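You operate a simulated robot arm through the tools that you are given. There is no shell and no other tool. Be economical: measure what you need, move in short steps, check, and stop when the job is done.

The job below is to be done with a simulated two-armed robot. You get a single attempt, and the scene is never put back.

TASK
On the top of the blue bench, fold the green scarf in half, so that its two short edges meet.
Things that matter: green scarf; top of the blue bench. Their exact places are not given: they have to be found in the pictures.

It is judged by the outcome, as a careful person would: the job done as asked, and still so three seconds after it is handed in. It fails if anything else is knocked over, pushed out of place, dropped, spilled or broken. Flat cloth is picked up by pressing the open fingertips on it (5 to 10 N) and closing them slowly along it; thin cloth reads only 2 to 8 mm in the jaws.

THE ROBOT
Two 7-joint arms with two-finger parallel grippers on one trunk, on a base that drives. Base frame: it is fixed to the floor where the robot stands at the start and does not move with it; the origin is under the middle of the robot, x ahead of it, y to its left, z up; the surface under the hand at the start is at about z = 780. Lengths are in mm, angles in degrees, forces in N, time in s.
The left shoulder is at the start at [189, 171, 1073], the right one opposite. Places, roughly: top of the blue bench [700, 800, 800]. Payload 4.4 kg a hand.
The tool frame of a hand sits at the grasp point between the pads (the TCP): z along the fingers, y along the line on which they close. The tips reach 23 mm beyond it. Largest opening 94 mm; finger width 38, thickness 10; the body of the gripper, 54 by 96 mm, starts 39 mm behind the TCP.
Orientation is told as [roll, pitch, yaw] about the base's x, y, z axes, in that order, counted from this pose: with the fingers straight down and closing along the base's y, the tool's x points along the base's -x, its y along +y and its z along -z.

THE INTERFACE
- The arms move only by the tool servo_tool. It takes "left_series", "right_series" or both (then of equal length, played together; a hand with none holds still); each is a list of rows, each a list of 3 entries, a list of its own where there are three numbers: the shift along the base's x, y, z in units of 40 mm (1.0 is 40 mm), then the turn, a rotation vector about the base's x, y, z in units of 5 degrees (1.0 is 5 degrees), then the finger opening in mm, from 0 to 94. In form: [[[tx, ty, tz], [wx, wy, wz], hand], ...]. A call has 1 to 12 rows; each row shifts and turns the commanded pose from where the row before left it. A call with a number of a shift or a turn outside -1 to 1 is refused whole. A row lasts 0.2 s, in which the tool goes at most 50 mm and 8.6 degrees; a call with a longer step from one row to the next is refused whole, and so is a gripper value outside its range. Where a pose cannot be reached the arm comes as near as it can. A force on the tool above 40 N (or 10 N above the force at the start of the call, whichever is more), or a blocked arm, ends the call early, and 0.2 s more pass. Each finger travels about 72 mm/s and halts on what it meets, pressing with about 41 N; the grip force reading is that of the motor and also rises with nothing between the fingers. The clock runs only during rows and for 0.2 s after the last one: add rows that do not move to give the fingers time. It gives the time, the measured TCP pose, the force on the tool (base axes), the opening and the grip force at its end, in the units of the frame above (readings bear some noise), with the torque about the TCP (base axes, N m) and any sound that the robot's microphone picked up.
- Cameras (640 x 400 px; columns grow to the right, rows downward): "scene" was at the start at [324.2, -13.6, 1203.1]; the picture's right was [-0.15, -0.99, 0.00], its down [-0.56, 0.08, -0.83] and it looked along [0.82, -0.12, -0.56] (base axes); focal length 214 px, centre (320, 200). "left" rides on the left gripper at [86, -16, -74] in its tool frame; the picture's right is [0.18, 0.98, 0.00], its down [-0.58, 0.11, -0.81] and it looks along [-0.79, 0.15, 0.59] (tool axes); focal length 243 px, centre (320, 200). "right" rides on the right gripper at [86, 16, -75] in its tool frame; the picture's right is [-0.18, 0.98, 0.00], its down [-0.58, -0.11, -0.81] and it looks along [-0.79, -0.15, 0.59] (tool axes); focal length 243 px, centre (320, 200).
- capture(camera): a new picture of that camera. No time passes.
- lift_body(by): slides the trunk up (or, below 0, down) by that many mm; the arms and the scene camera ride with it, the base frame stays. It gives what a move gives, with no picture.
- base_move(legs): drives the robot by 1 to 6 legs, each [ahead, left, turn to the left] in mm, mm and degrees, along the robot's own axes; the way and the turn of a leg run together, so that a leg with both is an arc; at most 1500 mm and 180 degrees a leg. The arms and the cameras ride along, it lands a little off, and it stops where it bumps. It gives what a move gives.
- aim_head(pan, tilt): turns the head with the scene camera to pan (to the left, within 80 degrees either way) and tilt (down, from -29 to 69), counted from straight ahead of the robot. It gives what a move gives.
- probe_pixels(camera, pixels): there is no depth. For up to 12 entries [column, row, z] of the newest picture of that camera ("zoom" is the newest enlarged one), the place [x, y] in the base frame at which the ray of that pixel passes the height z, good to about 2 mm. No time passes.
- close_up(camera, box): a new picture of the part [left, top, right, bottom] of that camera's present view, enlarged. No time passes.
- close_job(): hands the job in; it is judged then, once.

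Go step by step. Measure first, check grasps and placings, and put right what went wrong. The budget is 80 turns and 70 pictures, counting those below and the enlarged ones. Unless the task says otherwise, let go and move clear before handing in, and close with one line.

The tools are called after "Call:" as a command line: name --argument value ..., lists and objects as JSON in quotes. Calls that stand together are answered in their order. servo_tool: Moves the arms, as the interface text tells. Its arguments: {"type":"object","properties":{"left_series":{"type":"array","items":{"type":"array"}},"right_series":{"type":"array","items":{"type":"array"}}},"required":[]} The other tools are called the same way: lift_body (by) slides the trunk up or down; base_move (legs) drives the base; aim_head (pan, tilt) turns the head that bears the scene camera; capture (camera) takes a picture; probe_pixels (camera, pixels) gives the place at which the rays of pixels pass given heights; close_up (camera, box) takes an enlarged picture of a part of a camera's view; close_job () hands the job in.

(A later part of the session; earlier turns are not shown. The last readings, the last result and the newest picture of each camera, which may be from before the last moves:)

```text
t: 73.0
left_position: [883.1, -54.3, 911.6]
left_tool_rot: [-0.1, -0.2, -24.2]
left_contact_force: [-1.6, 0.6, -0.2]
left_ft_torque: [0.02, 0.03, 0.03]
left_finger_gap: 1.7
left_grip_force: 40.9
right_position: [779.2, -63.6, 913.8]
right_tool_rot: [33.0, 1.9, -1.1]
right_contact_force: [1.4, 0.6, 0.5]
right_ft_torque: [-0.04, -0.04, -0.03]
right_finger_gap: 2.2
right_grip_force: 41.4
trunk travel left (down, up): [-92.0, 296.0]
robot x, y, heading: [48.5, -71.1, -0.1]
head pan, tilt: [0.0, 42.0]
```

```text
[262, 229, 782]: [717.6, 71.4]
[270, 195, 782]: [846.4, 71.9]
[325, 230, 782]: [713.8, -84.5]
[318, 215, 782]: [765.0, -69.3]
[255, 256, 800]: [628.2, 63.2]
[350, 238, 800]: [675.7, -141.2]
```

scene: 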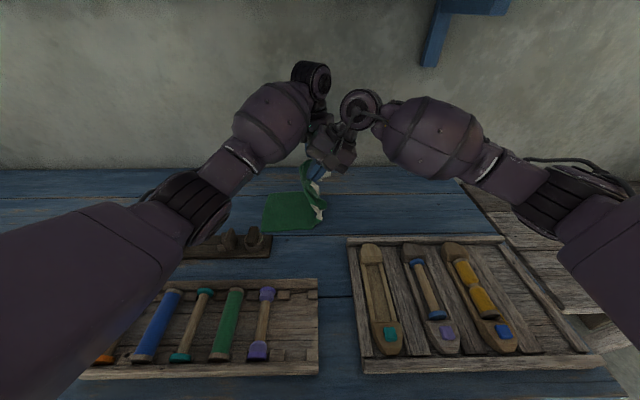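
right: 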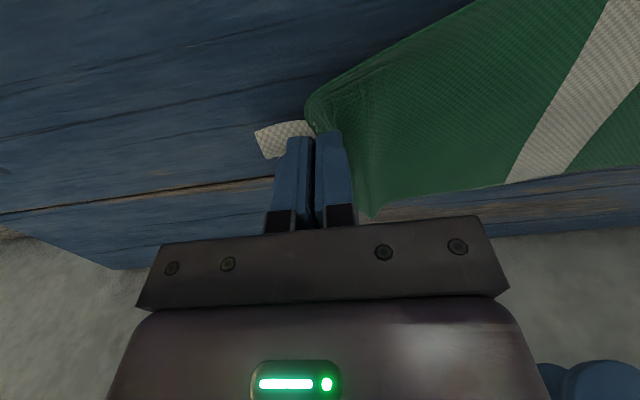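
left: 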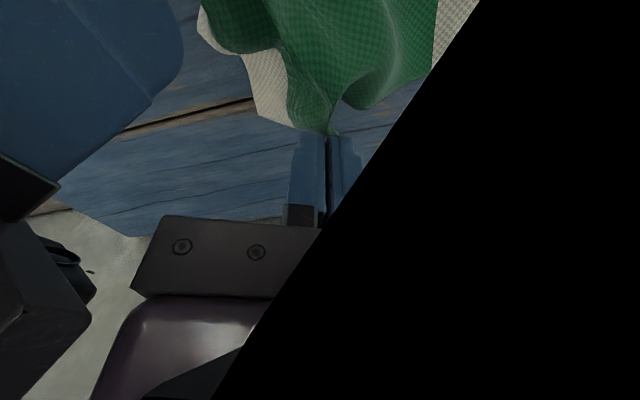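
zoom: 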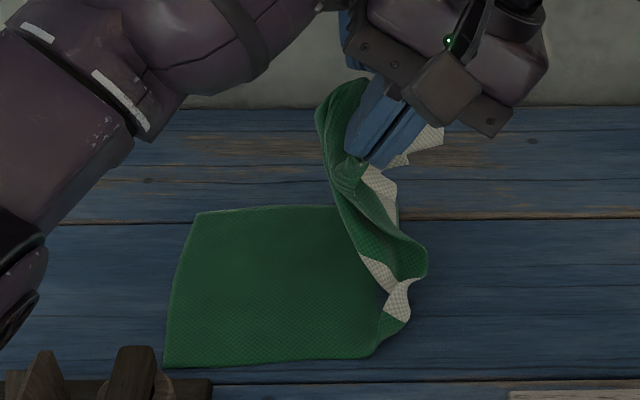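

The lower half's left edge runs (710,72)–(855,72), with the fold near y≈−126. So the grips should come down near (733,~30) and (835,~25). I drive 48 back and 45 left, then lower along the arc.

Call:
base_move --legs '[[-48, 45, 0]]'

Call:
servo_tool --left_series '[[[0, 0.1, -0.35], [0, 0, 0], 0], [[0, 0.15, -0.35], [0, 0, 0], 0], [[0, 0.15, -0.35], [0, 0, 0], 0], [[0, 0.15, -0.3], [0, 0, 0], 0], [[0, 0, 0], [0, 0, 0], 0]]' --right_series '[[[0, 0.1, -0.35], [0, 0, 0], 0], [[0, 0.2, -0.35], [0, 0, 0], 0], [[0, 0.2, -0.35], [0, 0, 0], 0], [[0, 0.2, -0.3], [0, 0, 0], 0], [[0, 0, 0], [0, 0, 0], 0]]'

Call:
close_up --camera "scene" --box '[220, 140, 400, 252]'

Call:
capture --camera "left"

```text
t: 74.1
left_position: [834.1, -9.0, 910.8]
left_tool_rot: [-0.2, -0.1, -24.2]
left_contact_force: [-1.6, 0.3, 0.0]
left_ft_torque: [-0.02, 0.05, 0.01]
left_finger_gap: 1.5
left_grip_force: 41.1
right_position: [731.5, -16.9, 912.6]
right_tool_rot: [33.0, 1.8, -1.0]
right_contact_force: [1.6, 0.8, 0.5]
right_ft_torque: [-0.07, -0.09, -0.03]
right_finger_gap: 1.7
right_grip_force: 41.3
trunk travel left (down, up): [-92.0, 296.0]
robot x, y, heading: [3.3, -27.8, -0.3]
head pan, tilt: [0.0, 42.0]
```

```text
t: 75.3
left_position: [834.6, 15.1, 858.2]
left_tool_rot: [-0.1, -0.1, -24.1]
left_contact_force: [4.4, 24.7, 1.8]
left_ft_torque: [-1.7, 0.63, -2.45]
left_finger_gap: 1.5
left_grip_force: 40.9
right_position: [731.1, 8.9, 858.9]
right_tool_rot: [32.9, 1.9, -1.3]
right_contact_force: [-4.1, -25.4, -2.1]
right_ft_torque: [1.6, -0.42, -0.13]
right_finger_gap: 2.0
right_grip_force: 41.4
trunk travel left (down, up): [-92.0, 296.0]
robot x, y, heading: [3.7, -24.5, 0.0]
head pan, tilt: [0.0, 42.0]
```

```text
3.56 times, centred on (310, 196) of scene
```

zoom: 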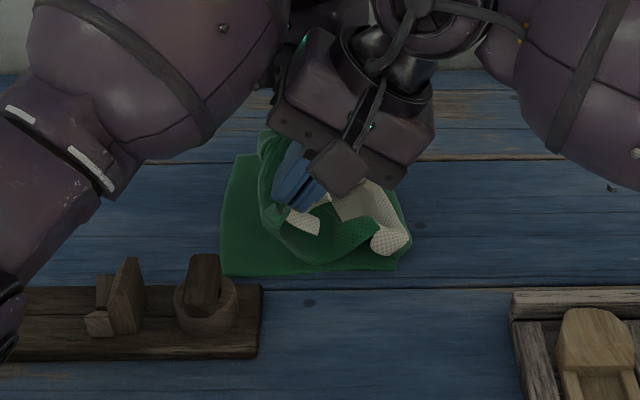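

```text
19 pictures are left
```

left: 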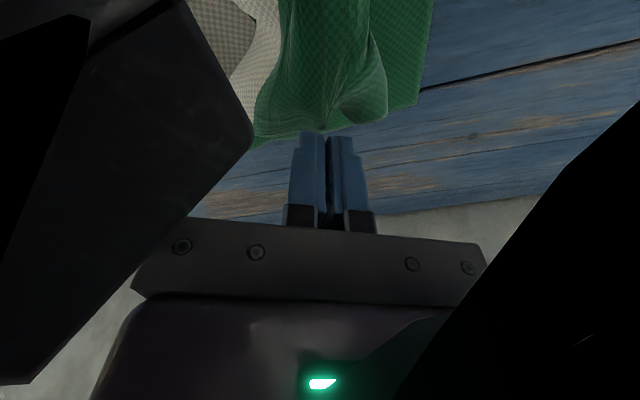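

The palms are lightly pressing and the white end hangs folded back on top of the lower layers (at (370,210)); I can flip that part outward afterwards. I lower while spreading the hands slightly, then release gently.

Call:
servo_tool --left_series '[[[0.1, 0.25, -0.1], [0, 0, 0], 0], [[0.05, 0.15, -0.3], [0, 0, 0], 0], [[0, 0.1, -0.3], [0, 0, 0], 0], [[0, 0, -0.3], [0, 0, 0], 0], [[0, 0, -0.2], [0, 0, 0], 0], [[0, 0, 0], [0, 0, 0], 0], [[0, 0, 0], [0, 0, 0], 6], [[0, 0, 0], [0, 0, 0], 14], [[0, 0, 0], [0, 0, 0], 24], [[0, 0, 0], [0, 0, 0], 30]]' --right_series '[[[0, 0.0, -0.1], [0, 0, 0], 0], [[0, 0.15, -0.3], [0, 0, 0], 0], [[0, 0.15, -0.3], [0, 0, 0], 0], [[0, 0.1, -0.3], [0, 0, 0], 0], [[0, 0, -0.1], [0, 0, 0], 0], [[0, 0, 0], [0, 0, 0], 0], [[0, 0, 0], [0, 0, 0], 5], [[0, 0, 0.05], [0, 0, 0], 10], [[0, 0, 0.05], [0, 0, 0], 16], [[0, 0, 0.05], [0, 0, 0], 20]]'

```text
t: 77.5
left_position: [842.3, 33.5, 812.2]
left_tool_rot: [0.0, -0.2, -24.2]
left_contact_force: [-0.6, 16.0, 31.6]
left_ft_torque: [-0.83, 2.85, -1.54]
left_finger_gap: 30.2
left_grip_force: 0.0
right_position: [731.5, 26.2, 817.2]
right_tool_rot: [32.7, 2.1, -1.2]
right_contact_force: [1.3, -15.8, -31.5]
right_ft_torque: [0.46, 0.59, -0.28]
right_finger_gap: 20.0
right_grip_force: 0.1
trunk travel left (down, up): [-92.0, 296.0]
robot x, y, heading: [-0.2, -24.9, -0.1]
head pan, tilt: [0.0, 42.0]
```

Both released; the hands are leaning on each other. I lift the left away first, up and toward +y, then the right up and toward −y.

Call:
servo_tool --left_series '[[[0.1, 0, 0.4], [0, 0, 0], 30], [[0.1, 0, 0.8], [0, 0, 0], 30], [[0, 0, 0.9], [0, 0, 0], 30], [[0, 0.6, 0.9], [0, 0, 0], 30], [[0, 0.9, 0.6], [0, 0, 0], 30], [[0, 1, 0], [0, 0, 0], 30], [[0, 1, 0], [0, 0, 0], 30], [[0, 1, 0], [0, 0, 0], 30], [[0, 1, 0], [0, 0, 0], 30], [[0, 1, 0], [0, 0, 0], 30]]' --right_series '[[[0, 0, 0], [0, 0, 0], 20], [[0, 0, 0], [0, 0, 0], 20], [[0, 0, 0.3], [0, 0, 0], 20], [[0, 0, 0.6], [0, 0, 0], 20], [[0, 0, 0.8], [0, 0, 0], 20], [[0, -0.4, 0.8], [0, 0, 0], 30], [[0, -0.9, 0.5], [0, 0, 0], 30], [[0, -1, 0], [0, 0, 0], 30], [[0, -1, 0], [0, 0, 0], 30], [[0, -1, 0], [0, 0, 0], 30]]'

Call:
close_up --camera "scene" --box '[220, 150, 400, 262]'

```text
t: 79.7
left_position: [847.8, 291.6, 954.7]
left_tool_rot: [-0.1, -0.2, -24.1]
left_contact_force: [0.7, 0.8, -0.5]
left_ft_torque: [0.02, 0.04, -0.01]
left_finger_gap: 30.1
left_grip_force: 0.3
right_position: [732.3, -146.6, 942.5]
right_tool_rot: [33.0, 1.8, -1.1]
right_contact_force: [-0.1, 0.4, 0.5]
right_ft_torque: [-0.02, 0.0, -0.05]
right_finger_gap: 30.1
right_grip_force: 0.0
trunk travel left (down, up): [-92.0, 296.0]
robot x, y, heading: [2.0, -23.1, -0.1]
head pan, tilt: [0.0, 42.0]
```

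```text
3.56 times, centred on (310, 206) of scene
```

zoom: 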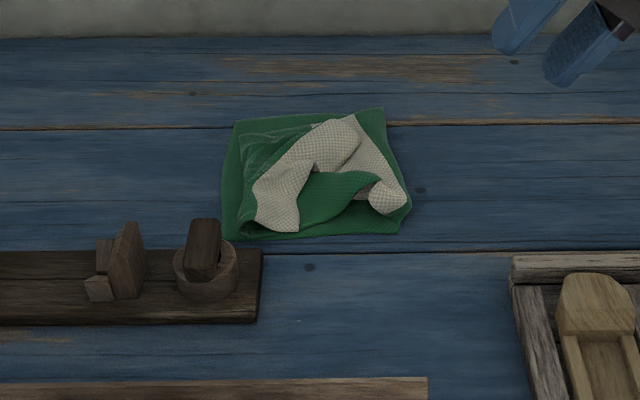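

The hands are clear and the scarf is folded, but the top layer is rumpled, with the white end stripe curved from (275,225) to (350,135) in the enlargement. I look closer.

Call:
close_up --camera "scene" --box '[276, 175, 346, 220]'

```text
8.89 times, centred on (311, 198) of scene
```

zoom: 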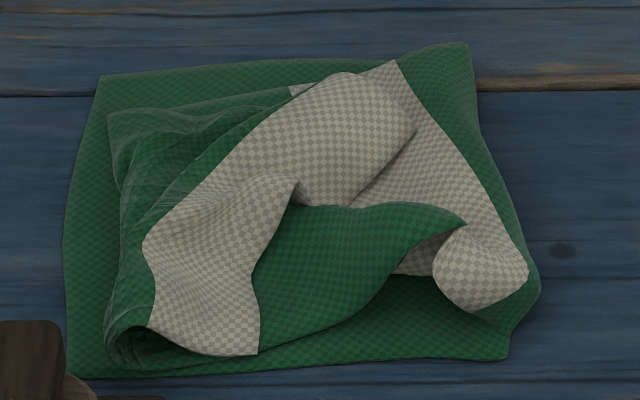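

The bottom half lies flat: corners about (100,75), (68,375), (505,358), (465,45). The free end is folded back over the top, with its edge running from (255,355) to (415,130). I measure these points to plan brushing it outward.

Call:
probe_pixels --camera "zoom" --pixels '[[100, 75, 782], [68, 375, 782], [507, 358, 782], [468, 45, 782], [255, 355, 790], [415, 130, 795], [340, 75, 795], [110, 130, 788], [108, 345, 788], [465, 225, 795], [530, 270, 790], [297, 185, 795]]'

```text
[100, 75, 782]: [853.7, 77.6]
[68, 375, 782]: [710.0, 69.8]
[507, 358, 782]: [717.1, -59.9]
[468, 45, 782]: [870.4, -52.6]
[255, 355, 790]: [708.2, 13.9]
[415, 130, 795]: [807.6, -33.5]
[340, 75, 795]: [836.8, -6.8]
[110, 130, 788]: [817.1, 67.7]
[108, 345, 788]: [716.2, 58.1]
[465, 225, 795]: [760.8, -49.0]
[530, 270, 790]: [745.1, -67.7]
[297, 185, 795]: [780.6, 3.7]
```

The fold slipped to y≈−60, so the lower half is only 134 mm and the top is too long and doubled back. I'll pick the free end mid-edge with the right hand alone, lay it back to the right, and refold with proper slack. First bring the right upright over about (768,22).

Call:
servo_tool --right_series '[[[0.1, 0.4, 0], [-0.8, 0, 0], 40], [[0.1, 0.4, 0], [-0.8, 0, 0], 40], [[0.1, 0.4, 0], [-0.8, 0, 0], 40], [[0.1, 0.4, 0], [-0.8, 0, 0], 40], [[0.1, 0.4, 0], [-0.8, 0, 0], 40], [[0.1, 0.4, -0.2], [-0.8, 0, 0], 40], [[0.1, 0.4, -0.4], [-0.8, 0, 0], 40], [[0.1, 0.4, -0.5], [-0.9, 0, 0], 40], [[0.1, 0.5, -0.6], [0, 0, 0], 40], [[0, 0.5, -0.6], [0, 0, 0], 40], [[0, 0, -0.5], [0, 0, 0], 40], [[0, 0, 0], [0, 0, 0], 40]]'

Call:
close_up --camera "right" --box '[120, 0, 520, 240]'

```text
t: 82.3
left_position: [847.6, 291.0, 953.9]
left_tool_rot: [-0.1, -0.2, -24.2]
left_contact_force: [0.1, -0.6, 0.0]
left_ft_torque: [0.03, -0.04, 0.02]
left_finger_gap: 30.0
left_grip_force: 0.1
right_position: [768.3, 22.4, 831.2]
right_tool_rot: [0.4, 0.9, -1.9]
right_contact_force: [0.1, 0.2, 0.6]
right_ft_torque: [0.0, 0.0, -0.03]
right_finger_gap: 39.6
right_grip_force: 0.1
trunk travel left (down, up): [-92.0, 296.0]
robot x, y, heading: [-0.9, -25.2, 0.0]
head pan, tilt: [0.0, 42.0]
```

```text
1.60 times, centred on (320, 120) of right
```

zoom: 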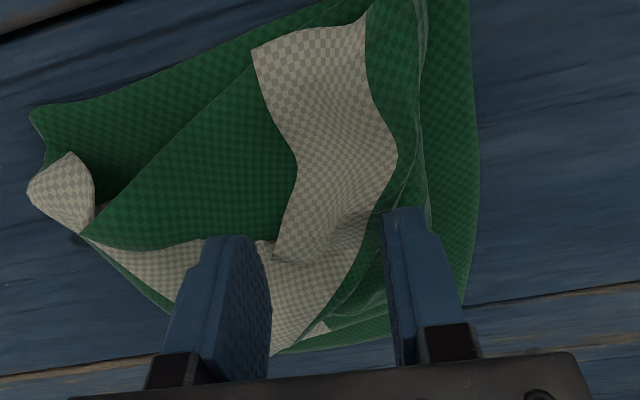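

The picture is clear: the stripe's free edge runs (255,48)→(297,160)→(275,260), right between my fingers' line. I measure it in place.

Call:
probe_pixels --camera "zoom" --pixels '[[297, 160, 792], [395, 155, 792], [280, 230, 794], [365, 225, 792], [255, 48, 788], [365, 12, 788], [230, 238, 808], [400, 208, 808], [275, 260, 796]]'

```text
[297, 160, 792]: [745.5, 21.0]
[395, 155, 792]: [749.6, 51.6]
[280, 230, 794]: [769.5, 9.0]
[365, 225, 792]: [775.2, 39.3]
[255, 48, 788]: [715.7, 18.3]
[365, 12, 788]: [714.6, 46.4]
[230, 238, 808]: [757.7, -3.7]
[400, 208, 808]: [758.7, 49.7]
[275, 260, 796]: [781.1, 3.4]
```

I position at (757,28) with 40 mm opening so that the stripe's free edge lies between the fingers, and touch down.

Call:
servo_tool --right_series '[[[-0.28, 0.15, 0], [0, 0, 0], 40], [[0, 0, -0.25], [0, 0, 0], 40], [[0, 0, -0.2], [0, 0, 0], 40], [[0, 0, -0.06], [0, 0, 0], 40], [[0, 0, 0], [0, 0, 0], 40]]'

```text
t: 83.5
left_position: [846.2, 292.1, 955.0]
left_tool_rot: [-0.2, 0.0, -24.2]
left_contact_force: [-0.1, -0.3, -0.8]
left_ft_torque: [0.01, -0.01, -0.01]
left_finger_gap: 29.7
left_grip_force: 0.1
right_position: [756.8, 28.7, 809.5]
right_tool_rot: [0.5, 0.9, -2.0]
right_contact_force: [-1.0, 0.4, 1.3]
right_ft_torque: [0.02, -0.02, 0.02]
right_finger_gap: 39.8
right_grip_force: 0.0
trunk travel left (down, up): [-92.0, 296.0]
robot x, y, heading: [1.9, -24.9, 0.1]
head pan, tilt: [0.0, 42.0]
```

Call:
servo_tool --right_series '[[[0, 0, -0.06], [0, 0, 0], 40], [[0, 0, 0], [0, 0, 0], 37], [[0, 0, 0], [0, 0, 0], 34], [[0, 0, 0], [0, 0, 0], 31], [[0, 0, 0], [0, 0, 0], 28], [[0, 0, 0], [0, 0, 0], 25], [[0, 0, 0], [0, 0, 0], 22], [[0, 0, 0], [0, 0, 0], 19], [[0, 0, 0], [0, 0, 0], 16], [[0, 0, 0], [0, 0, 0], 13], [[0, 0, 0], [0, 0, 0], 10], [[0, 0, 0], [0, 0, 0], 8]]'

Call:
servo_tool --right_series '[[[0, 0, 0], [0, 0, 0], 6], [[0, 0, 0], [0, 0, 0], 4], [[0, 0, 0], [0, 0, 0], 2], [[0, 0, 0], [0, 0, 0], 0], [[0, 0, 0], [0, 0, 0], 0], [[0, 0, 0], [0, 0, 0], 0], [[0, 0, 0.3], [0, 0, 0], 0], [[0, 0, 0.5], [0, 0, 0], 0], [[0, 0, 0.5], [0, 0, 0], 0], [[0, 0, 0], [0, 0, 0], 0]]'

Call:
close_up --camera "right" --box '[120, 0, 520, 240]'

```text
t: 86.1
left_position: [846.4, 290.7, 954.5]
left_tool_rot: [0.0, -0.1, -24.1]
left_contact_force: [0.2, 0.4, 0.0]
left_ft_torque: [0.0, 0.0, 0.01]
left_finger_gap: 29.8
left_grip_force: 0.0
right_position: [757.1, 29.5, 807.7]
right_tool_rot: [0.6, 0.9, -2.1]
right_contact_force: [-1.6, 2.3, 9.0]
right_ft_torque: [0.11, -0.02, 0.02]
right_finger_gap: 8.8
right_grip_force: 7.1
trunk travel left (down, up): [-92.0, 296.0]
robot x, y, heading: [1.5, -26.9, -0.0]
head pan, tilt: [0.0, 42.0]
```

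```text
t: 88.3
left_position: [848.0, 291.6, 952.7]
left_tool_rot: [-0.2, -0.1, -24.1]
left_contact_force: [-0.2, 0.9, -0.2]
left_ft_torque: [0.0, 0.0, 0.02]
left_finger_gap: 30.2
left_grip_force: 0.1
right_position: [757.1, 29.7, 856.8]
right_tool_rot: [0.5, 1.0, -2.0]
right_contact_force: [0.3, 0.8, 0.2]
right_ft_torque: [-0.03, 0.01, -0.05]
right_finger_gap: 2.7
right_grip_force: 41.1
trunk travel left (down, up): [-92.0, 296.0]
robot x, y, heading: [-2.2, -28.8, -0.2]
head pan, tilt: [0.0, 42.0]
```

```text
1.60 times, centred on (320, 120) of right
```

zoom: 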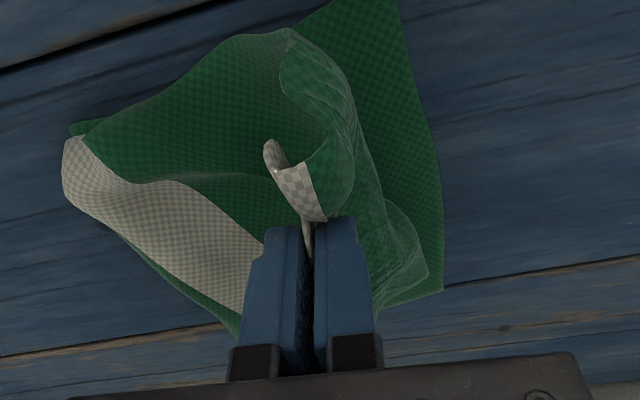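

The stripe end is firmly held (2.7 mm) right at its edge. I carry it up and over to the right, to lay the scarf flat again.

Call:
servo_tool --right_series '[[[0.05, -0.4, 0.7], [0, 0, 0], 0], [[0.05, -0.6, 0.7], [0, 0, 0], 0], [[0.05, -0.7, 0.6], [0, 0, 0], 0], [[0.05, -0.8, 0.3], [0, 0, 0], 0], [[0.05, -0.8, 0], [0, 0, 0], 0], [[0.05, -0.8, 0], [0, 0, 0], 0], [[0.05, -0.8, 0], [0, 0, 0], 0], [[0.05, -0.8, -0.2], [0, 0, 0], 0], [[0, -0.8, -0.5], [0, 0, 0], 0], [[0, -0.7, -0.7], [0, 0, 0], 0], [[0, -0.6, -0.8], [0, 0, 0], 0], [[0, -0.4, -0.8], [0, 0, 0], 0]]'

Call:
close_up --camera "scene" --box '[230, 130, 470, 280]'

```text
t: 90.9
left_position: [847.6, 290.7, 954.2]
left_tool_rot: [-0.2, -0.1, -24.2]
left_contact_force: [-0.8, 0.3, 0.1]
left_ft_torque: [0.0, 0.02, 0.01]
left_finger_gap: 30.1
left_grip_force: 0.0
right_position: [770.7, -299.7, 829.2]
right_tool_rot: [0.6, 0.9, -2.0]
right_contact_force: [0.1, 0.4, -0.5]
right_ft_torque: [-0.04, 0.01, -0.04]
right_finger_gap: 3.0
right_grip_force: 41.1
trunk travel left (down, up): [-92.0, 296.0]
robot x, y, heading: [0.8, -20.1, -0.2]
head pan, tilt: [0.0, 42.0]
```

```text
2.67 times, centred on (350, 205) of scene
```

zoom: 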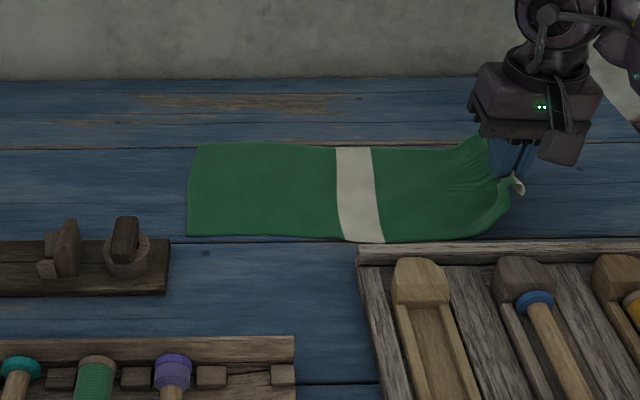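

The scarf is laid out again with a clean flat left half, and the end held near mid-edge at (510,175). I lower, release, rise and look at the end.

Call:
servo_tool --right_series '[[[0, -0.2, -0.3], [0, 0, 0], 0], [[0, -0.1, -0.25], [0, 0, 0], 0], [[0, 0, 0], [0, 0, 0], 0], [[0, 0, 0], [0, 0, 0], 10], [[0, 0, 0], [0, 0, 0], 24], [[0, 0, 0], [0, 0, 0], 36], [[0, 0, 0.6], [0, 0, 0], 40], [[0, 0, 0.9], [0, 0, 0], 40], [[0, 0, 0.9], [0, 0, 0], 40], [[0, 0, 0], [0, 0, 0], 40]]'

Call:
capture --camera "right"

Call:
close_up --camera "scene" --box '[270, 160, 450, 240]'

```text
t: 93.1
left_position: [848.0, 291.0, 954.6]
left_tool_rot: [-0.1, -0.1, -24.2]
left_contact_force: [0.6, -0.3, 0.6]
left_ft_torque: [-0.02, -0.02, -0.01]
left_finger_gap: 29.9
left_grip_force: 0.1
right_position: [771.7, -311.5, 903.1]
right_tool_rot: [0.6, 1.0, -2.1]
right_contact_force: [-0.4, 0.0, 0.2]
right_ft_torque: [0.0, -0.02, -0.01]
right_finger_gap: 39.6
right_grip_force: 0.1
trunk travel left (down, up): [-92.0, 296.0]
robot x, y, heading: [6.6, -23.6, -0.1]
head pan, tilt: [0.0, 42.0]
```

```text
13 pictures are left
```

right: 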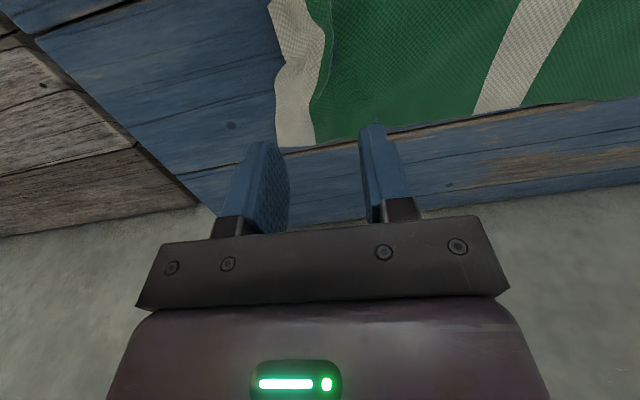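

```text
3.56 times, centred on (360, 200) of scene
```

zoom: 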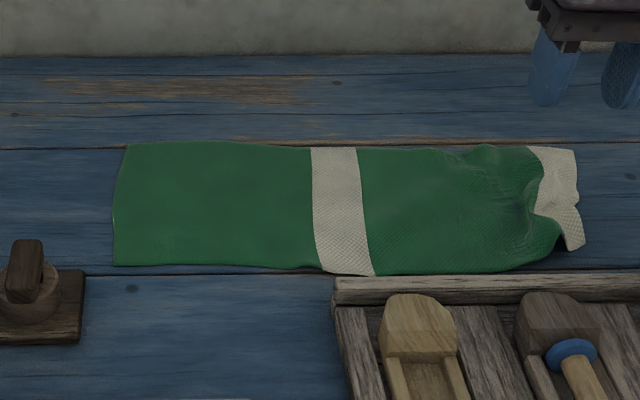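

The scarf is nearly flat again, with the white end at (530–582, 148–248). I measure all corners.

Call:
probe_pixels --camera "zoom" --pixels '[[128, 145, 782], [113, 265, 782], [575, 150, 782], [582, 247, 784], [528, 147, 782], [578, 195, 782], [540, 200, 786], [335, 272, 782], [312, 148, 782], [357, 148, 782], [556, 262, 782]]'

```text
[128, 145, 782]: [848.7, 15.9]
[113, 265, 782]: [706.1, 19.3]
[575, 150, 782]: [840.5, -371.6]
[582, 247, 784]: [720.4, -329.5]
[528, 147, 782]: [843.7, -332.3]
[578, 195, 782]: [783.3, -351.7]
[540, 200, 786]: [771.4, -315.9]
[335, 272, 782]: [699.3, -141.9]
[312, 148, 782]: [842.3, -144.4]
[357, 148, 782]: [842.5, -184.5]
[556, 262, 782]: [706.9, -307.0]
```

The left edge lies at y≈17 and the right edge at about y −352 to −372, so the fold line belongs near y −178. I take the end mid-edge at (781,−345), outer finger just off the edge.

Call:
servo_tool --right_series '[[[0.2, -0.4, -0.6], [0, 0, 0], 40], [[0, -0.45, -0.7], [0, 0, 0], 40], [[0, 0, -0.6], [0, 0, 0], 40], [[0, 0, -0.4], [0, 0, 0], 40], [[0, 0, -0.08], [0, 0, 0], 40], [[0, 0, 0], [0, 0, 0], 40]]'

Call:
close_up --camera "right" --box '[160, 40, 480, 240]'

```text
t: 94.5
left_position: [848.1, 292.0, 955.0]
left_tool_rot: [-0.1, -0.1, -24.1]
left_contact_force: [-0.3, 0.4, 0.2]
left_ft_torque: [-0.03, 0.02, -0.02]
left_finger_gap: 29.7
left_grip_force: 0.1
right_position: [779.8, -345.1, 809.1]
right_tool_rot: [0.5, 0.9, -2.0]
right_contact_force: [0.6, -0.8, 0.2]
right_ft_torque: [0.0, -0.02, 0.06]
right_finger_gap: 39.9
right_grip_force: 0.1
trunk travel left (down, up): [-92.0, 296.0]
robot x, y, heading: [2.0, -26.7, -0.2]
head pan, tilt: [0.0, 42.0]
```

```text
2.00 times, centred on (320, 140) of right
```

zoom: 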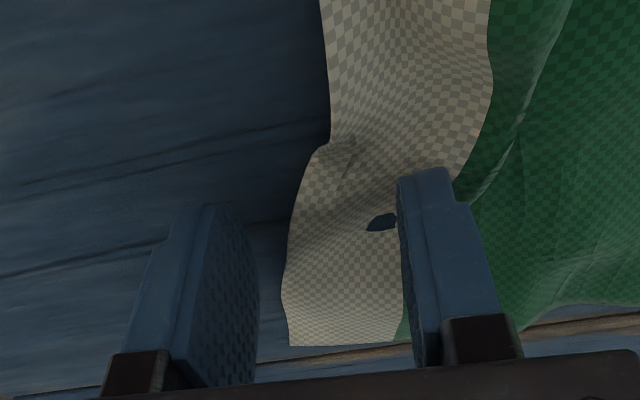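

The edge lies between the fingers. I go 6 mm inward, press down lightly and close slowly.

Call:
servo_tool --right_series '[[[0, 0.15, -0.06], [0, 0, 0], 40], [[0, 0, -0.06], [0, 0, 0], 37], [[0, 0, 0], [0, 0, 0], 34], [[0, 0, 0], [0, 0, 0], 31], [[0, 0, 0], [0, 0, 0], 28], [[0, 0, 0], [0, 0, 0], 25], [[0, 0, 0], [0, 0, 0], 22], [[0, 0, 0], [0, 0, 0], 19], [[0, 0, 0], [0, 0, 0], 16], [[0, 0, 0], [0, 0, 0], 13], [[0, 0, 0], [0, 0, 0], 10], [[0, 0, 0], [0, 0, 0], 8]]'

Call:
servo_tool --right_series '[[[0, 0, 0], [0, 0, 0], 6], [[0, 0, 0], [0, 0, 0], 4], [[0, 0, 0], [0, 0, 0], 2], [[0, 0, 0], [0, 0, 0], 0], [[0, 0, 0], [0, 0, 0], 0], [[0, 0, 0], [0, 0, 0], 0]]'

```text
t: 97.1
left_position: [848.3, 291.3, 954.4]
left_tool_rot: [-0.1, -0.2, -24.3]
left_contact_force: [-1.5, -0.9, 0.7]
left_ft_torque: [0.0, -0.02, -0.01]
left_finger_gap: 30.3
left_grip_force: 0.0
right_position: [780.6, -338.6, 803.8]
right_tool_rot: [0.5, 0.9, -2.1]
right_contact_force: [-0.3, 0.1, 5.2]
right_ft_torque: [0.07, -0.02, 0.02]
right_finger_gap: 8.1
right_grip_force: 0.3
trunk travel left (down, up): [-92.0, 296.0]
robot x, y, heading: [-0.7, -28.4, 0.2]
head pan, tilt: [0.0, 42.0]
```

```text
t: 98.5
left_position: [846.4, 291.0, 954.6]
left_tool_rot: [-0.1, -0.3, -24.1]
left_contact_force: [-0.9, -0.1, 0.5]
left_ft_torque: [-0.03, -0.02, -0.04]
left_finger_gap: 30.0
left_grip_force: 0.2
right_position: [780.1, -337.7, 803.6]
right_tool_rot: [0.5, 1.0, -2.0]
right_contact_force: [0.7, 0.7, 5.6]
right_ft_torque: [0.07, -0.01, -0.02]
right_finger_gap: 2.5
right_grip_force: 40.7
trunk travel left (down, up): [-92.0, 296.0]
robot x, y, heading: [4.3, -25.8, -0.2]
head pan, tilt: [0.0, 42.0]
```

Held at 2.5 mm. I fold along an arc over the fold line at y≈−178: first the rise to the apex, then down to y≈+5, tilting the hand 30° forward on the way down.

Call:
servo_tool --right_series '[[[0, 0.06, 0.63], [0, 0, 0], 0], [[0, 0.19, 0.61], [0, 0, 0], 0], [[0, 0.31, 0.57], [0, 0, 0], 0], [[0, 0.41, 0.52], [0, 0, 0], 0], [[0, 0.51, 0.45], [0, 0, 0], 0], [[0, 0.59, 0.36], [0, 0, 0], 0], [[0, 0.65, 0.27], [0, 0, 0], 0], [[0, 0.69, 0.16], [0, 0, 0], 0], [[0, 0.72, 0.05], [0, 0, 0], 0]]'

Call:
servo_tool --right_series '[[[0, 0.77, -0.05], [0.6, 0, 0], 0], [[0, 0.74, -0.16], [0.7, 0, 0], 0], [[0, 0.7, -0.27], [0.7, 0, 0], 0], [[0, 0.64, -0.36], [0.7, 0, 0], 0], [[0, 0.55, -0.45], [0.7, 0, 0], 0], [[0, 0.44, -0.52], [0.7, 0, 0], 0], [[0, 0.33, -0.5], [0.7, 0, 0], 0], [[0, 0.15, -0.4], [0.7, 0, 0], 0], [[0, 0, 0], [0, 0, 0], 0]]'

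Call:
close_up --camera "scene" --box '[260, 130, 420, 230]'

```text
t: 100.5
left_position: [848.6, 291.1, 953.1]
left_tool_rot: [-0.1, 0.0, -24.3]
left_contact_force: [0.2, 0.2, -1.3]
left_ft_torque: [0.0, 0.01, 0.02]
left_finger_gap: 30.0
left_grip_force: 0.0
right_position: [779.5, -172.3, 947.9]
right_tool_rot: [0.5, 0.9, -2.0]
right_contact_force: [0.2, 1.5, -0.6]
right_ft_torque: [0.02, 0.01, 0.01]
right_finger_gap: 2.1
right_grip_force: 41.5
trunk travel left (down, up): [-92.0, 296.0]
robot x, y, heading: [2.6, -24.0, -0.0]
head pan, tilt: [0.0, 42.0]
```

```text
t: 102.5
left_position: [847.9, 290.7, 955.2]
left_tool_rot: [-0.1, -0.2, -24.2]
left_contact_force: [-0.2, 0.1, 0.7]
left_ft_torque: [0.02, 0.0, 0.01]
left_finger_gap: 30.2
left_grip_force: 0.0
right_position: [781.1, 0.6, 842.0]
right_tool_rot: [28.1, 1.7, -1.3]
right_contact_force: [0.6, 1.0, 0.7]
right_ft_torque: [-0.07, -0.02, 0.0]
right_finger_gap: 2.3
right_grip_force: 41.3
trunk travel left (down, up): [-92.0, 296.0]
robot x, y, heading: [-1.0, -27.1, -0.2]
head pan, tilt: [0.0, 42.0]
```

```text
4.00 times, centred on (340, 180) of scene
```

zoom: 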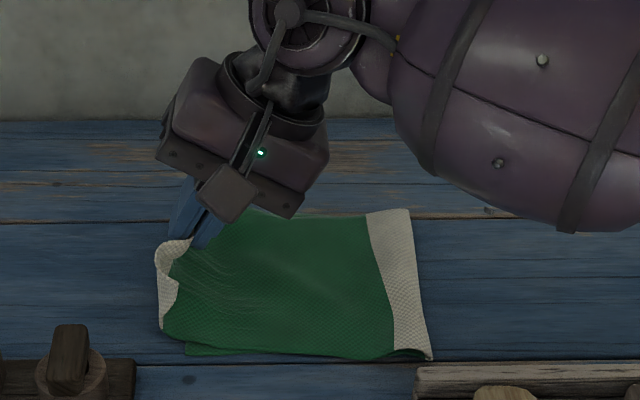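

A clean fold: the middle stripe is at the fold on the right and the white end comes down over the left edge, overshooting it by roughly 10 mm. I lower with 8 mm back toward −y and check the edges.

Call:
servo_tool --right_series '[[[0, -0.1, -0.3], [0, 0, 0], 0], [[0, -0.1, -0.3], [0, 0, 0], 0], [[0, 0, -0.1], [0, 0, 0], 0], [[0, 0, 0], [0, 0, 0], 0]]'

Call:
close_up --camera "scene" --box '[280, 160, 380, 225]'

```text
t: 103.5
left_position: [846.9, 292.0, 954.5]
left_tool_rot: [-0.1, -0.2, -24.2]
left_contact_force: [-0.3, -0.1, -0.1]
left_ft_torque: [-0.03, -0.02, -0.02]
left_finger_gap: 30.3
left_grip_force: 0.0
right_position: [779.1, -7.2, 813.0]
right_tool_rot: [28.0, 1.6, -1.3]
right_contact_force: [0.3, -0.7, 0.1]
right_ft_torque: [-0.06, 0.0, 0.0]
right_finger_gap: 1.9
right_grip_force: 41.3
trunk travel left (down, up): [-92.0, 296.0]
robot x, y, heading: [0.5, -26.2, 0.2]
head pan, tilt: [0.0, 42.0]
```

```text
6.15 times, centred on (330, 192) of scene
```

zoom: 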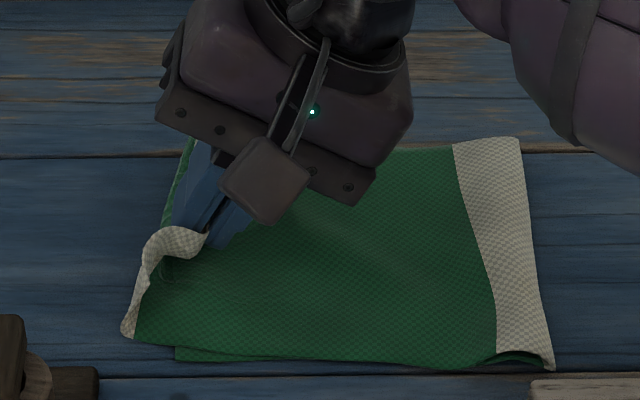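

Call:
probe_pixels --camera "zoom" --pixels '[[126, 335, 784], [178, 360, 782], [165, 222, 784], [195, 137, 782], [545, 365, 782], [518, 137, 782]]'

Call:
servo_tool --right_series '[[[0, 0, -0.1], [0, 0, 0], 0], [[0, 0, 0], [0, 0, 4], 4], [[0, 0, 0], [0, 0, 0], 8], [[0, 0, 0.05], [0, 0, 0], 14], [[0, 0, 0.05], [0, 0, 0], 20], [[0, -0.2, 0.4], [0, 0, 0], 24], [[0, -0.3, 0.8], [0, 0, 0], 24], [[0, -0.5, 0.8], [0, 0, 0], 24], [[0, -0.9, 0.4], [0, 0, 0], 24], [[0, -0.9, 0], [0, 0, 0], 24]]'

```text
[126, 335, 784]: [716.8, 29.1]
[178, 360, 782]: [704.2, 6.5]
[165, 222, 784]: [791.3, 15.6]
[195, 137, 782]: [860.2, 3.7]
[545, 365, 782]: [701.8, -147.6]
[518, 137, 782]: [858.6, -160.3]
```

```text
refused: 4 is not a number from -1 to 1
```

My typo was refused; nothing moved. The top's near corner overshoots the bottom edge by about 20 mm (29 vs 7), so I move back 14 mm toward −y, then release and rise.

Call:
servo_tool --right_series '[[[0, -0.2, 0.1], [0, 0, 0], 0], [[0, -0.15, 0], [0, 0, 0], 0], [[0, 0, -0.2], [0, 0, 0], 0], [[0, 0, 0], [0, 0, 0], 4], [[0, 0, 0], [0, 0, 0], 8], [[0, 0, 0.05], [0, 0, 0], 14], [[0, 0, 0.05], [0, 0, 0], 20], [[0, -0.2, 0.4], [0, 0, 0], 24], [[0, -0.3, 0.8], [0, 0, 0], 24], [[0, -0.5, 0.8], [0, 0, 0], 24], [[0, -0.9, 0.4], [0, 0, 0], 24], [[0, -0.9, 0], [0, 0, 0], 24]]'

Call:
servo_tool --right_series '[[[0, -1, 0], [0, 0, 0], 24], [[0, -1, 0], [0, 0, 0], 24], [[0, -1, 0], [0, 0, 0], 24], [[0, -0.5, 0], [0, 0, 0], 24]]'

Call:
close_up --camera "scene" --box '[280, 160, 380, 225]'

```text
t: 106.1
left_position: [846.7, 290.7, 954.8]
left_tool_rot: [-0.1, -0.1, -24.3]
left_contact_force: [-0.3, 0.9, -0.2]
left_ft_torque: [0.05, -0.04, 0.0]
left_finger_gap: 30.1
left_grip_force: 0.1
right_position: [782.3, -135.2, 907.0]
right_tool_rot: [28.1, 1.8, -1.4]
right_contact_force: [0.3, 0.3, 0.0]
right_ft_torque: [0.01, -0.02, -0.01]
right_finger_gap: 24.1
right_grip_force: 0.0
trunk travel left (down, up): [-92.0, 296.0]
robot x, y, heading: [1.4, -29.6, -0.2]
head pan, tilt: [0.0, 42.0]
```

```text
t: 107.1
left_position: [847.5, 290.9, 954.7]
left_tool_rot: [-0.2, -0.1, -24.2]
left_contact_force: [-0.2, 0.5, -0.5]
left_ft_torque: [0.03, -0.02, 0.01]
left_finger_gap: 30.1
left_grip_force: 0.0
right_position: [780.0, -274.6, 908.5]
right_tool_rot: [28.1, 1.7, -1.2]
right_contact_force: [0.4, 1.6, 0.2]
right_ft_torque: [-0.05, -0.01, -0.01]
right_finger_gap: 24.1
right_grip_force: 0.0
trunk travel left (down, up): [-92.0, 296.0]
robot x, y, heading: [5.5, -24.8, 0.0]
head pan, tilt: [0.0, 42.0]
```

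```text
6.15 times, centred on (330, 192) of scene
5 turns are left
```

zoom: 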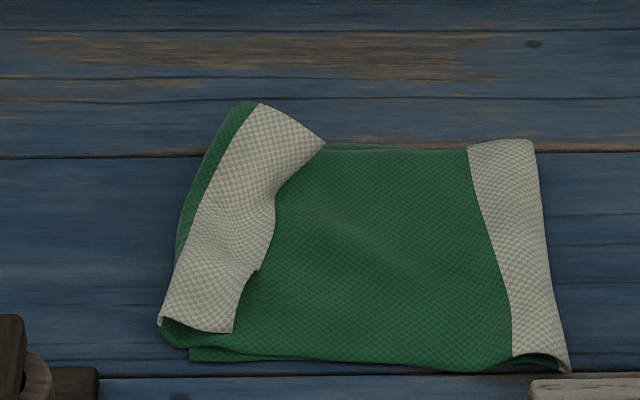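

Only 5 turns are left. The fold is right, but the end stripe flipped back on top on release. I'll pinch its free edge again nearer the far side (about (803,−38)), with the hand upright and square to the edge.

Call:
servo_tool --right_series '[[[0.07, 0.74, 0], [-0.7, 0, -0.35], 44], [[0.07, 0.74, 0], [-0.7, 0, -0.35], 44], [[0.07, 0.74, 0], [-0.7, 0, -0.35], 44], [[0.07, 0.74, 0], [-0.7, 0, -0.35], 44], [[0.07, 0.74, -0.4], [-0.7, 0, -0.35], 44], [[0.07, 0.74, -0.5], [-0.7, 0, -0.35], 44], [[0.07, 0.74, -0.5], [-0.7, 0, -0.35], 44], [[0.07, 0.74, -0.5], [-0.7, 0, -0.35], 44], [[0, 0, 0], [0, 0, 0], 44]]'

Call:
servo_tool --right_series '[[[0, 0, -0.35], [0, 0, 0], 44], [[0, 0, -0.25], [0, 0, 0], 44], [[0, 0, -0.06], [0, 0, 0], 41], [[0, 0, 0], [0, 0, 0], 38], [[0, 0, 0], [0, 0, 0], 35], [[0, 0, 0], [0, 0, 0], 32], [[0, 0, 0], [0, 0, 0], 29], [[0, 0, 0], [0, 0, 0], 26], [[0, 0, 0], [0, 0, 0], 22], [[0, 0, 0], [0, 0, 0], 18], [[0, 0, 0], [0, 0, 0], 14], [[0, 0, 0], [0, 0, 0], 10]]'

Call:
servo_tool --right_series '[[[0, 0, 0], [0, 0, 0], 7], [[0, 0, 0], [0, 0, 0], 4], [[0, 0, 0], [0, 0, 0], 2], [[0, 0, 0], [0, 0, 0], 0], [[0, 0, 0], [0, 0, 0], 0], [[0, 0, 0], [0, 0, 0], 0], [[0, 0, 0.4], [0, 0, 0], 0], [[0, 0, 0.5], [0, 0, 0], 0], [[0, 0, 0], [0, 0, 0], 0]]'

Call:
close_up --camera "scene" --box '[280, 160, 380, 225]'

Call:
capture --camera "right"

```text
t: 109.1
left_position: [847.4, 290.4, 954.9]
left_tool_rot: [-0.1, -0.2, -24.1]
left_contact_force: [-0.3, 0.0, -0.2]
left_ft_torque: [-0.03, 0.02, 0.01]
left_finger_gap: 30.0
left_grip_force: 0.1
right_position: [800.2, -37.2, 830.6]
right_tool_rot: [0.4, -2.5, -15.5]
right_contact_force: [0.1, -0.3, -0.8]
right_ft_torque: [0.0, -0.02, -0.02]
right_finger_gap: 43.9
right_grip_force: 0.2
trunk travel left (down, up): [-92.0, 296.0]
robot x, y, heading: [0.1, -24.6, -0.0]
head pan, tilt: [0.0, 42.0]
```

```text
t: 111.7
left_position: [847.6, 290.6, 954.5]
left_tool_rot: [0.0, -0.2, -24.3]
left_contact_force: [0.6, -0.2, -0.3]
left_ft_torque: [-0.04, -0.01, -0.03]
left_finger_gap: 29.9
left_grip_force: 0.0
right_position: [801.7, -37.5, 807.0]
right_tool_rot: [0.4, -2.3, -15.4]
right_contact_force: [0.1, -0.4, 6.1]
right_ft_torque: [0.07, 0.01, 0.02]
right_finger_gap: 12.2
right_grip_force: 2.5
trunk travel left (down, up): [-92.0, 296.0]
robot x, y, heading: [6.6, -25.6, 0.2]
head pan, tilt: [0.0, 42.0]
```

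```text
t: 113.7
left_position: [847.9, 291.1, 953.8]
left_tool_rot: [-0.2, -0.1, -24.1]
left_contact_force: [0.1, 0.9, -0.1]
left_ft_torque: [-0.01, 0.05, -0.01]
left_finger_gap: 29.8
left_grip_force: 0.0
right_position: [801.9, -38.0, 841.0]
right_tool_rot: [0.4, -2.3, -15.5]
right_contact_force: [-0.2, 1.0, 0.0]
right_ft_torque: [-0.04, 0.02, 0.01]
right_finger_gap: 2.1
right_grip_force: 40.9
trunk travel left (down, up): [-92.0, 296.0]
robot x, y, heading: [3.3, -24.0, -0.1]
head pan, tilt: [0.0, 42.0]
```

```text
6.15 times, centred on (330, 192) of scene
```

zoom: 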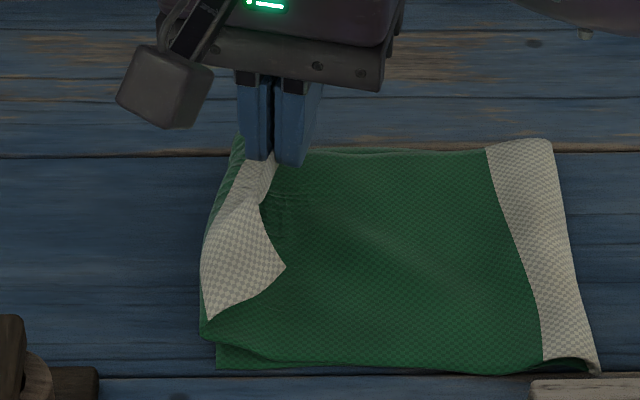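

```text
6 pictures are left
4 turns are left
```

right: 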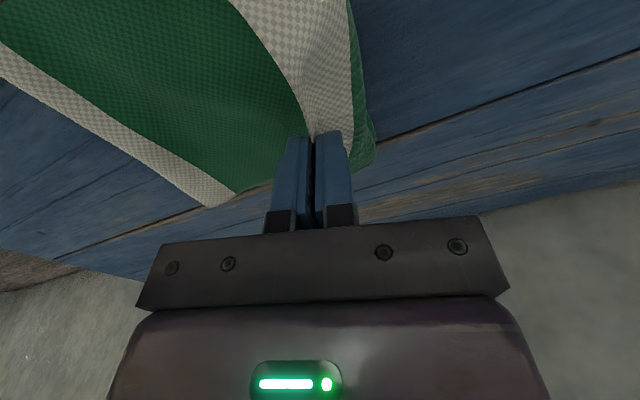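

The edge is held (2.1 mm), and turns are scarce. I'll pull the end taut toward +y to unflip it, while turning the hand so that its fingers point back toward −y (the cloth then runs straight from the fingertips to the fold). Then I bring it down over the lower edge at y≈−14.

Call:
servo_tool --right_series '[[[0, 0.15, 0.3], [-1, 0, 0], 0], [[0, 0.25, 0.2], [-1, 0, 0], 0], [[0, 0.25, 0.1], [-1, 0, 0], 0], [[0, 0.25, 0.1], [-1, 0, 0], 0], [[0, 0.25, 0.1], [-1, 0, 0], 0], [[0, 0.25, 0.1], [-1, 0, 0], 0], [[0, 0.25, 0], [-1, 0, 0], 0], [[0, 0.25, 0], [-1, 0, 0], 0], [[0, 0.2, 0], [-1, 0, 0], 0], [[0, 0, 0], [0, 0, 0], 0]]'

Call:
servo_tool --right_series '[[[0, -0.1, -0.25], [0, 0, 0], 0], [[0, -0.15, -0.25], [0, 0, 0], 0], [[0, -0.15, -0.25], [0, 0, 0], 0], [[0, -0.15, -0.25], [0, 0, 0], 0], [[0, -0.15, -0.2], [0, 0, 0], 0], [[0, -0.15, -0.2], [0, 0, 0], 0], [[0, 0, -0.1], [0, 0, 0], 0], [[0, 0, 0], [0, 0, 0], 0]]'

Call:
close_up --camera "scene" --box '[280, 160, 380, 225]'

Call:
probe_pixels --camera "zoom" --pixels '[[217, 345, 782], [240, 140, 782], [600, 372, 782], [550, 140, 782], [200, 320, 784]]'

```text
t: 116.1
left_position: [846.4, 290.3, 954.4]
left_tool_rot: [-0.1, -0.1, -24.2]
left_contact_force: [0.6, -0.8, -0.5]
left_ft_torque: [0.03, 0.01, 0.02]
left_finger_gap: 30.2
left_grip_force: 0.1
right_position: [840.5, -19.5, 903.3]
right_tool_rot: [-41.8, -13.7, -16.6]
right_contact_force: [1.0, 0.4, -0.6]
right_ft_torque: [0.02, 0.02, 0.04]
right_finger_gap: 1.9
right_grip_force: 40.7
trunk travel left (down, up): [-92.0, 296.0]
robot x, y, heading: [3.3, -27.3, -0.0]
head pan, tilt: [0.0, 42.0]
stopped in row 10 (right hand): the arm was blocked; the commanded pose is now the measured one
```

```text
t: 117.9
left_position: [847.7, 291.8, 955.3]
left_tool_rot: [-0.1, -0.1, -24.1]
left_contact_force: [0.1, 0.4, 0.1]
left_ft_torque: [-0.01, 0.01, 0.0]
left_finger_gap: 29.9
left_grip_force: 0.2
right_position: [837.8, -45.9, 842.3]
right_tool_rot: [-41.9, -13.7, -15.9]
right_contact_force: [0.0, 0.4, -0.5]
right_ft_torque: [0.02, 0.01, 0.01]
right_finger_gap: 1.9
right_grip_force: 41.1
trunk travel left (down, up): [-92.0, 296.0]
robot x, y, heading: [1.8, -24.3, -0.1]
head pan, tilt: [0.0, 42.0]
```

```text
6.15 times, centred on (330, 192) of scene
```

zoom: 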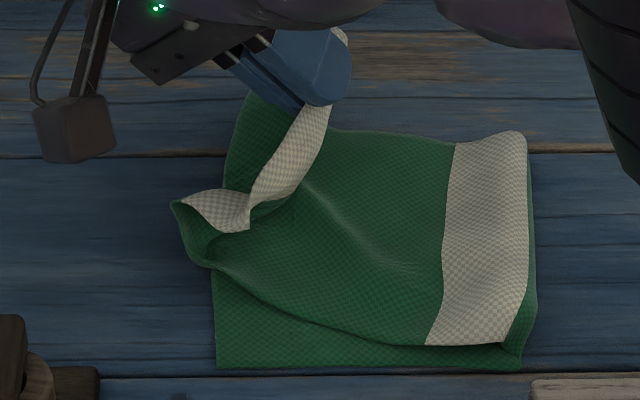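

```text
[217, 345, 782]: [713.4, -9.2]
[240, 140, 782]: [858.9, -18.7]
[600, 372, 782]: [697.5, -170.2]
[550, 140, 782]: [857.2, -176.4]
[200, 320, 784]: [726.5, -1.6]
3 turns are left
```

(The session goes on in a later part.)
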